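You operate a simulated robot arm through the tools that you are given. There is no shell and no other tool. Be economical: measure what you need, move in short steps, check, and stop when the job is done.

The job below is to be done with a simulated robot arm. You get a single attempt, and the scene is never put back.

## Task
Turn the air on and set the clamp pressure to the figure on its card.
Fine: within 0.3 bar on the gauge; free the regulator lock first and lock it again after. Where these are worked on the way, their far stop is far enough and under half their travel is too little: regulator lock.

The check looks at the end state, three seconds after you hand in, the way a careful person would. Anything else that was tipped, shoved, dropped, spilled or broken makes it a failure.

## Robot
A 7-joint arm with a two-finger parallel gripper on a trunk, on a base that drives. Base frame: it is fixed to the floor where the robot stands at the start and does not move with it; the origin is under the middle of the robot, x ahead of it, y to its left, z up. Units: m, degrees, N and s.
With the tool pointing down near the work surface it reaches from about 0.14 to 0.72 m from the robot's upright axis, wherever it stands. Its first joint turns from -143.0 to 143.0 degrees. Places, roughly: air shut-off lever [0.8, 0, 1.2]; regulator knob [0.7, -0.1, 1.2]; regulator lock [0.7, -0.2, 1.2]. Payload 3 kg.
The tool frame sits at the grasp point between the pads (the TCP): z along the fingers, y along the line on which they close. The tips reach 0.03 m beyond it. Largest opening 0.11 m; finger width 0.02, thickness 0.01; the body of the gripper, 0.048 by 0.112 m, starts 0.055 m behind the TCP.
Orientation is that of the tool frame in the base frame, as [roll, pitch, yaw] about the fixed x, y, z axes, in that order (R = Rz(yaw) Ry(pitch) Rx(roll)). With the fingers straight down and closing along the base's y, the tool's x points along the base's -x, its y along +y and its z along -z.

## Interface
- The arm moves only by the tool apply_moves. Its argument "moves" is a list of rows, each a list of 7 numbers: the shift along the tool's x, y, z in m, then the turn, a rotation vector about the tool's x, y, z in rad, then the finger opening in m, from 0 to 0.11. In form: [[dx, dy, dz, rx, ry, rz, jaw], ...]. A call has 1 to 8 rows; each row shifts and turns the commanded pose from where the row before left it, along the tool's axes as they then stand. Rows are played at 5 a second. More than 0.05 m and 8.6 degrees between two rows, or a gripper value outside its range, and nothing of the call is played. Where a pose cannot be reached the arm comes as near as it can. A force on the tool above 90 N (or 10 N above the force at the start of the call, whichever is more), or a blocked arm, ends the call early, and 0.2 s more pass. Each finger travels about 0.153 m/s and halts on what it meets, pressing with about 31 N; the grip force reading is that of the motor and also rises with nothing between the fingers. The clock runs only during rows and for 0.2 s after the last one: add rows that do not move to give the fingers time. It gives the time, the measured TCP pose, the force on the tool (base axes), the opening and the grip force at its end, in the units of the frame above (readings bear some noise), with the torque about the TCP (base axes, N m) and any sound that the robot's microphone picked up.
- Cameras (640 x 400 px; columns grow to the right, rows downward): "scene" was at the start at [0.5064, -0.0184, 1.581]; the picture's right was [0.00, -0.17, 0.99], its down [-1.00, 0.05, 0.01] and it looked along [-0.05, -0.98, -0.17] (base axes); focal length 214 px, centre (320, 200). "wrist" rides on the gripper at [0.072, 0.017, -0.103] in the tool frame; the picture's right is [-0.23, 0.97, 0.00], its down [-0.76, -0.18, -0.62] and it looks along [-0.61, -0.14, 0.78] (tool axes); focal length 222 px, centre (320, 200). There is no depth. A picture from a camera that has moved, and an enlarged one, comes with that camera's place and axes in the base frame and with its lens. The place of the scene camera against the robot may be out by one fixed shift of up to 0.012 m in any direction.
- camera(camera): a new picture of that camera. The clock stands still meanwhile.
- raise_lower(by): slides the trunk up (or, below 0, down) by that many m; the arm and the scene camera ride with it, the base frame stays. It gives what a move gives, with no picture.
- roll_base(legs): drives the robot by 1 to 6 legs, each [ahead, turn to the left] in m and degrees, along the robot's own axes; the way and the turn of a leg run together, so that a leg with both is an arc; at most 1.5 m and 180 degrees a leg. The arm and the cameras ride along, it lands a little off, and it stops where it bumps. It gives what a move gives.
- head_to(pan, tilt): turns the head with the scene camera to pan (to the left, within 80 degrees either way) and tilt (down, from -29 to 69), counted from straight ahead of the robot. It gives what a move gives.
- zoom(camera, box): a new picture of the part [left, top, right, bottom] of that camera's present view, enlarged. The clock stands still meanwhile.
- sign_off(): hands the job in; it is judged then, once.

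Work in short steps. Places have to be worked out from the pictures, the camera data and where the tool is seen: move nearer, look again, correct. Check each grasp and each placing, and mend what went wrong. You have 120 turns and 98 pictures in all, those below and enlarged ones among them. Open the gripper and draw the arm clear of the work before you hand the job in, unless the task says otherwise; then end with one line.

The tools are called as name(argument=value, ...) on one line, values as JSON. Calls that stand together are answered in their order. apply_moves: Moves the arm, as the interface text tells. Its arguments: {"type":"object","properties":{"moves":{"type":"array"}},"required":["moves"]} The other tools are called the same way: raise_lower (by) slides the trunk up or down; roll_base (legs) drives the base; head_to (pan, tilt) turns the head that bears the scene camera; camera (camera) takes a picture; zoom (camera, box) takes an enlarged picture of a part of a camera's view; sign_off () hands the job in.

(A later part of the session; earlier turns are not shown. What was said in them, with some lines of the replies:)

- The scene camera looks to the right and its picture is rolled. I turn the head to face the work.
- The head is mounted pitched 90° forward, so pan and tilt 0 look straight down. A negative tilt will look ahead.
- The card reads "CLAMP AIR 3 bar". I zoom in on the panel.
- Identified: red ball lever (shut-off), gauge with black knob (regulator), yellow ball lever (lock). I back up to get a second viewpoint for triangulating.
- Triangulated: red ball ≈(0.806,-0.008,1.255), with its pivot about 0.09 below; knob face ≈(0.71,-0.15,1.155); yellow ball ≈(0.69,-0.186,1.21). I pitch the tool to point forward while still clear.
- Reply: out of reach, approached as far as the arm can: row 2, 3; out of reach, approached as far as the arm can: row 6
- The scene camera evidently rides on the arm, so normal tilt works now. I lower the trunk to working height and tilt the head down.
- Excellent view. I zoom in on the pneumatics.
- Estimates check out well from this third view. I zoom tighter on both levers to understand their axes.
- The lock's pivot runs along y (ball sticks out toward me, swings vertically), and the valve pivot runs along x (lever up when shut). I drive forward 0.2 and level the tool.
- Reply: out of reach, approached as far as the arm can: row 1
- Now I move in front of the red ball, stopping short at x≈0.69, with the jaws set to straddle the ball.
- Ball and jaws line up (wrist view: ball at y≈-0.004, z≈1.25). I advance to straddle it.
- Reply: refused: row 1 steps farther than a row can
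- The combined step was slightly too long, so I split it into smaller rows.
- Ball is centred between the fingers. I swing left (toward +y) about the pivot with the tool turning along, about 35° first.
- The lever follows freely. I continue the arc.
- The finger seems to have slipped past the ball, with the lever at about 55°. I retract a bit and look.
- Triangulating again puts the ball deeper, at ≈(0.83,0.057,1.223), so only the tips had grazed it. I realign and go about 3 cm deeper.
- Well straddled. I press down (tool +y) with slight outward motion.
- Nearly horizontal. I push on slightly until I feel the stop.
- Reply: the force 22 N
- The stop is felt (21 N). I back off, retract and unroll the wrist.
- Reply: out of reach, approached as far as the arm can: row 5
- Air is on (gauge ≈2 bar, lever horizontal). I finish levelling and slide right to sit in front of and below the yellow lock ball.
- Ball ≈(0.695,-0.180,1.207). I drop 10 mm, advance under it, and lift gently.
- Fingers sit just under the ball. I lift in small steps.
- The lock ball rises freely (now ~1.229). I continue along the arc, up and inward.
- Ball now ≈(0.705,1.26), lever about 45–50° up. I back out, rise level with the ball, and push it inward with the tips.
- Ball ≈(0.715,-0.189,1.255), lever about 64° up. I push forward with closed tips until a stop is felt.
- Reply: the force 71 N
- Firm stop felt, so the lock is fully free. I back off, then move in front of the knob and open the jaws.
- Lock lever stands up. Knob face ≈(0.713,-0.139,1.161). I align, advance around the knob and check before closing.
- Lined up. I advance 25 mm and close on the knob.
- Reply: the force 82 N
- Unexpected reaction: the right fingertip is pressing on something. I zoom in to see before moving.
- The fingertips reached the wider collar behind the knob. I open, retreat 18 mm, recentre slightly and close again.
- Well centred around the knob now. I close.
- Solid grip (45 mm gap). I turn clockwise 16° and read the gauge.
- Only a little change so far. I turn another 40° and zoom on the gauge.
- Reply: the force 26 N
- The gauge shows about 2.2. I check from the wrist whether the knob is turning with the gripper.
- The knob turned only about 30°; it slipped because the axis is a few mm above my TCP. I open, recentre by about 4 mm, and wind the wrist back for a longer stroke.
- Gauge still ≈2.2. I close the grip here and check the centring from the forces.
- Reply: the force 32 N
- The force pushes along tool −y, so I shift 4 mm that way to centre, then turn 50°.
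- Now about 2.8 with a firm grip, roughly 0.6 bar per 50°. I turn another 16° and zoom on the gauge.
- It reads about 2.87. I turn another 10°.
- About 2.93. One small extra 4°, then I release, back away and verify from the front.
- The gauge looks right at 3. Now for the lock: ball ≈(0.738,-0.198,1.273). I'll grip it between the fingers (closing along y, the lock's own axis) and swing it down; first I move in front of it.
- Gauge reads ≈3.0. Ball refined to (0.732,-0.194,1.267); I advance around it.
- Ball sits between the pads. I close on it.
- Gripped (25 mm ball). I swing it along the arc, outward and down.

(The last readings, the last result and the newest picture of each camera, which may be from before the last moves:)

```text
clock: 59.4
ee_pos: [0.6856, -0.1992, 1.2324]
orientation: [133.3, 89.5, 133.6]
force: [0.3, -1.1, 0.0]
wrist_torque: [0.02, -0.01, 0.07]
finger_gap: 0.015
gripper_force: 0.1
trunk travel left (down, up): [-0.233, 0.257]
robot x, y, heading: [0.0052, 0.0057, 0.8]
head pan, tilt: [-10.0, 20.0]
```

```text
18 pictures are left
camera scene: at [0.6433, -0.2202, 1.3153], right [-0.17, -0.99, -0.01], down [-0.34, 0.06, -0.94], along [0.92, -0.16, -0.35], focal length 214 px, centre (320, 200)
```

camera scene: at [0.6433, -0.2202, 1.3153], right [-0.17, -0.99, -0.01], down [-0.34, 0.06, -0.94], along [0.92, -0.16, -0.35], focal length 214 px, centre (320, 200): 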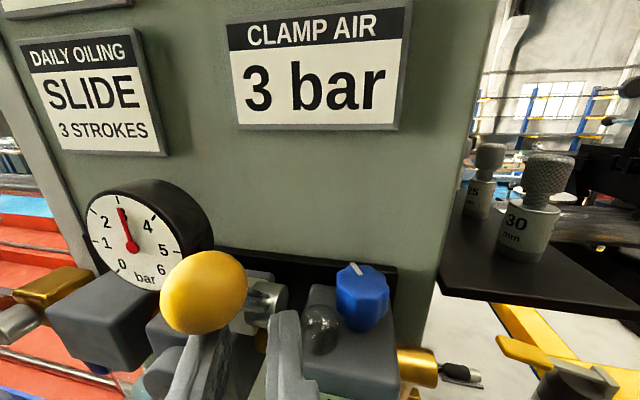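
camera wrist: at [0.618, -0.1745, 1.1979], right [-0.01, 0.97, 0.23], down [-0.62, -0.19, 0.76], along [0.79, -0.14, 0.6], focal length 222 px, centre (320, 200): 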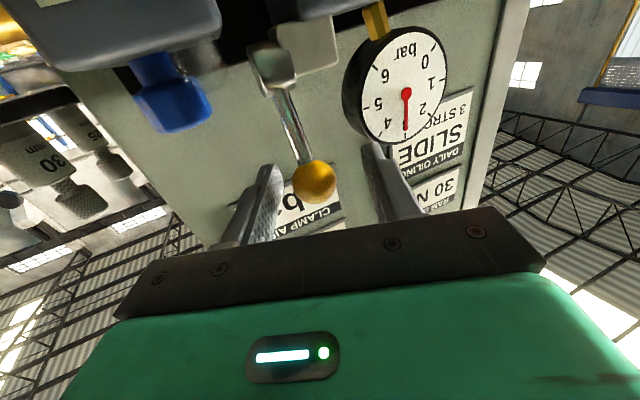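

The grip slipped, but the lever came down to about 45–50°. I close the fingers, go over the top and press it down.

apply_moves(moves=[[0, 0, -0.045, 0, 0, 0, 0.015], [-0.03, 0.005, 0, 0, 0, 0, 0.0], [-0.03, 0.003, 0, 0, 0, 0, 0.0], [0, 0, 0, 0, 0, 0, 0.0]])

camera(camera="scene")

camera(camera="wrist")

```text
clock: 60.4
ee_pos: [0.6394, -0.1884, 1.2929]
orientation: [140.9, 89.7, 141.6]
force: [0.5, -0.2, -1.0]
wrist_torque: [0.01, -0.02, -0.02]
finger_gap: 0.0
gripper_force: 31.5
trunk travel left (down, up): [-0.233, 0.257]
robot x, y, heading: [0.0045, 0.0021, 0.4]
head pan, tilt: [-10.0, 20.0]
```

```text
17 pictures are left
camera scene: at [0.5968, -0.2087, 1.3758], right [-0.16, -0.99, 0.0], down [-0.34, 0.06, -0.94], along [0.93, -0.15, -0.35], focal length 214 px, centre (320, 200)
```

scene: 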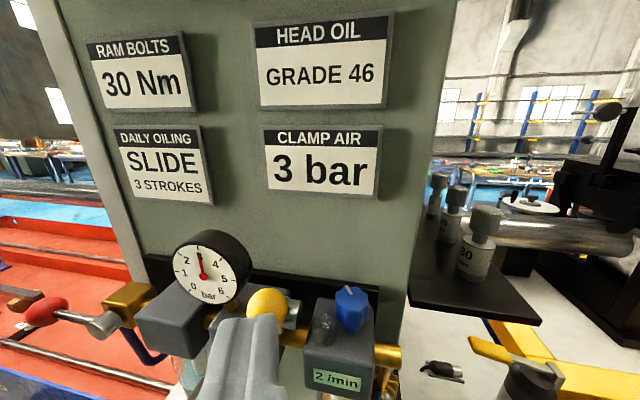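

```text
16 pictures are left
camera wrist: at [0.5354, -0.1708, 1.221], right [-0.01, 0.97, 0.23], down [-0.62, -0.19, 0.76], along [0.79, -0.14, 0.6], focal length 222 px, centre (320, 200)
```

wrist: 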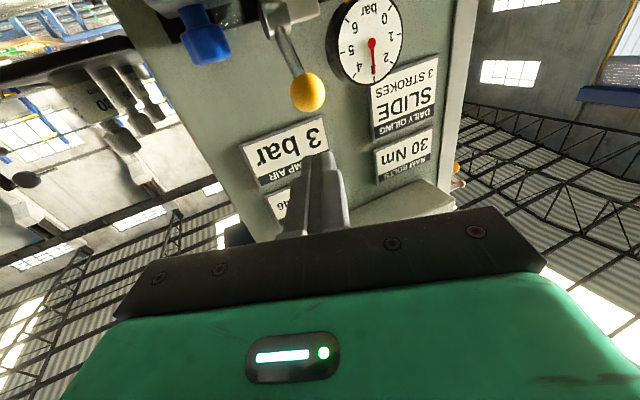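

Ball ≈(0.717,-0.189,1.257). I advance above it and press down while easing back.

apply_moves(moves=[[0, -0.001, 0.035, 0, 0, 0, 0], [0, 0, 0.02, 0, 0, 0, 0], [0.012, 0, 0, 0, 0, 0, 0], [0.012, 0, -0.006, 0, 0, 0, 0], [0.012, 0, -0.008, 0, 0, 0, 0], [0, 0, 0, 0, 0, 0, 0]])

camera(camera="scene")

```text
clock: 61.8
ee_pos: [0.6819, -0.1876, 1.2582]
orientation: [145.1, 89.6, 145.7]
force: [-1.8, 0.1, 0.4]
wrist_torque: [-0.01, -0.02, -0.01]
finger_gap: 0.0
gripper_force: 31.1
trunk travel left (down, up): [-0.233, 0.257]
robot x, y, heading: [0.0082, 0.0063, 0.5]
head pan, tilt: [-10.0, 20.0]
```

```text
15 pictures are left
camera scene: at [0.6402, -0.2096, 1.3399], right [-0.16, -0.99, 0.0], down [-0.34, 0.06, -0.94], along [0.92, -0.15, -0.35], focal length 214 px, centre (320, 200)
```

scene: 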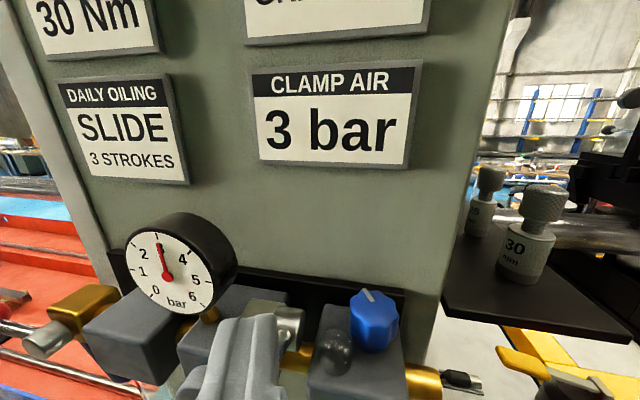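

The ball is under the fingers now. I keep pressing down to the stop.

apply_moves(moves=[[0.01, 0, -0.004, 0, 0, 0, 0], [0.01, 0, -0.003, 0, 0, 0, 0], [0.008, 0, 0, 0, 0, 0, 0], [0.006, 0, 0, 0, 0, 0, 0], [0, 0, 0, 0, 0, 0, 0]])

camera(camera="wrist")

```text
clock: 63.0
ee_pos: [0.6729, -0.1892, 1.2284]
orientation: [11.2, 89.6, 11.5]
force: [33.0, -4.7, 69.2]
wrist_torque: [0.42, -1.43, -0.24]
finger_gap: 0.0001
gripper_force: 30.9
trunk travel left (down, up): [-0.233, 0.257]
robot x, y, heading: [0.0062, 0.0091, 0.4]
head pan, tilt: [-10.0, 20.0]
```

```text
14 pictures are left
camera wrist: at [0.5711, -0.1722, 1.1554], right [-0.01, 0.97, 0.23], down [-0.63, -0.18, 0.76], along [0.78, -0.14, 0.61], focal length 222 px, centre (320, 200)
```

wrist: 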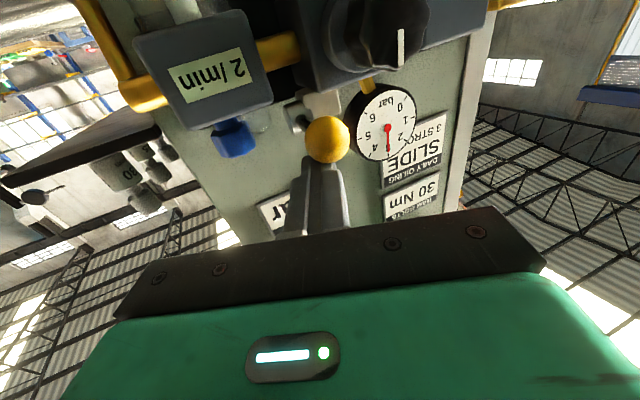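

Stop reached (69 N), with the ball back at its original height. I lift off, retract, and check everything from the front.

apply_moves(moves=[[-0.015, 0, 0, 0, 0, 0, 0], [0, 0, -0.04, 0, 0, 0, 0], [0, 0.03, -0.02, 0, 0, 0, 0.05], [0, 0.04, 0, 0, 0, 0, 0.08], [0, 0, 0, 0, 0, 0, 0.08]])

roll_base(legs=[[-0.15, 0]])

camera(camera="scene")

```text
clock: 64.2
ee_pos: [0.6129, -0.1178, 1.2376]
orientation: [145.4, 89.7, 146.0]
force: [1.1, 0.3, -0.7]
wrist_torque: [0.01, 0.03, 0.01]
finger_gap: 0.0802
gripper_force: 0.1
trunk travel left (down, up): [-0.233, 0.257]
robot x, y, heading: [0.007, 0.004, 0.5]
head pan, tilt: [-10.0, 20.0]
```

```text
clock: 65.6
ee_pos: [0.4614, -0.1175, 1.2375]
orientation: [146.1, 89.7, 146.7]
force: [0.3, 0.5, -0.3]
wrist_torque: [0.01, -0.05, 0.0]
finger_gap: 0.0799
gripper_force: 0.0
trunk travel left (down, up): [-0.233, 0.257]
robot x, y, heading: [-0.1425, 0.0053, 0.5]
head pan, tilt: [-10.0, 20.0]
```

```text
13 pictures are left
camera scene: at [0.4207, -0.1387, 1.321], right [-0.16, -0.99, 0.0], down [-0.34, 0.06, -0.94], along [0.93, -0.15, -0.35], focal length 214 px, centre (320, 200)
```

scene: 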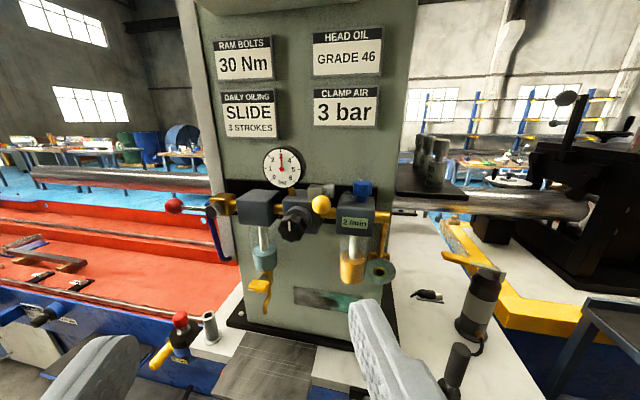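

zoom(camera="scene", box=[160, 140, 400, 290])

zoom(camera="scene", box=[250, 140, 350, 220])

```text
2.67 times, centred on (280, 215) of scene
camera zoom: at [0.4207, -0.1387, 1.321], right [-0.16, -0.99, 0.0], down [-0.34, 0.06, -0.94], along [0.93, -0.15, -0.35], focal length 572 px, centre (427, 160)
```

zoom: 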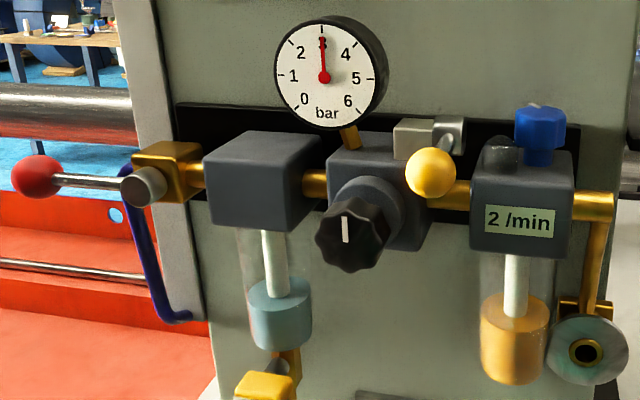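

```text
5.00 times, centred on (300, 180) of scene
camera zoom: at [0.4207, -0.1387, 1.321], right [-0.16, -0.99, 0.0], down [-0.34, 0.06, -0.94], along [0.93, -0.15, -0.35], focal length 1072 px, centre (420, 300)
```

zoom: 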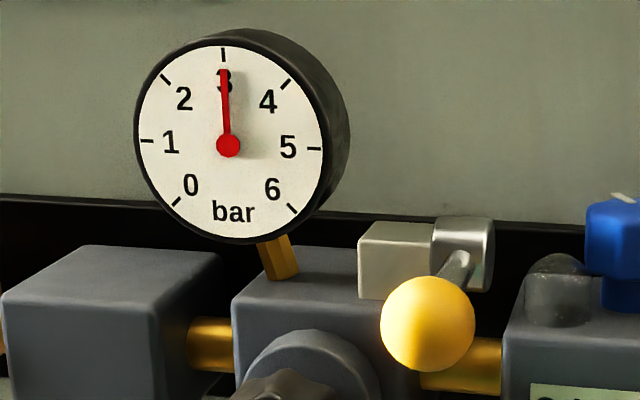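

The gauge reads 3.0 bar, the air lever is open, the lock is down again, and the arm is clear. I hand in.

sign_off()

```text
The job is handed in.
```

The air is on, the clamp pressure reads 3.0 bar on the gauge as the card asks, the regulator is locked again, and the arm is clear of the work; I handed the job in but got no verdict back.
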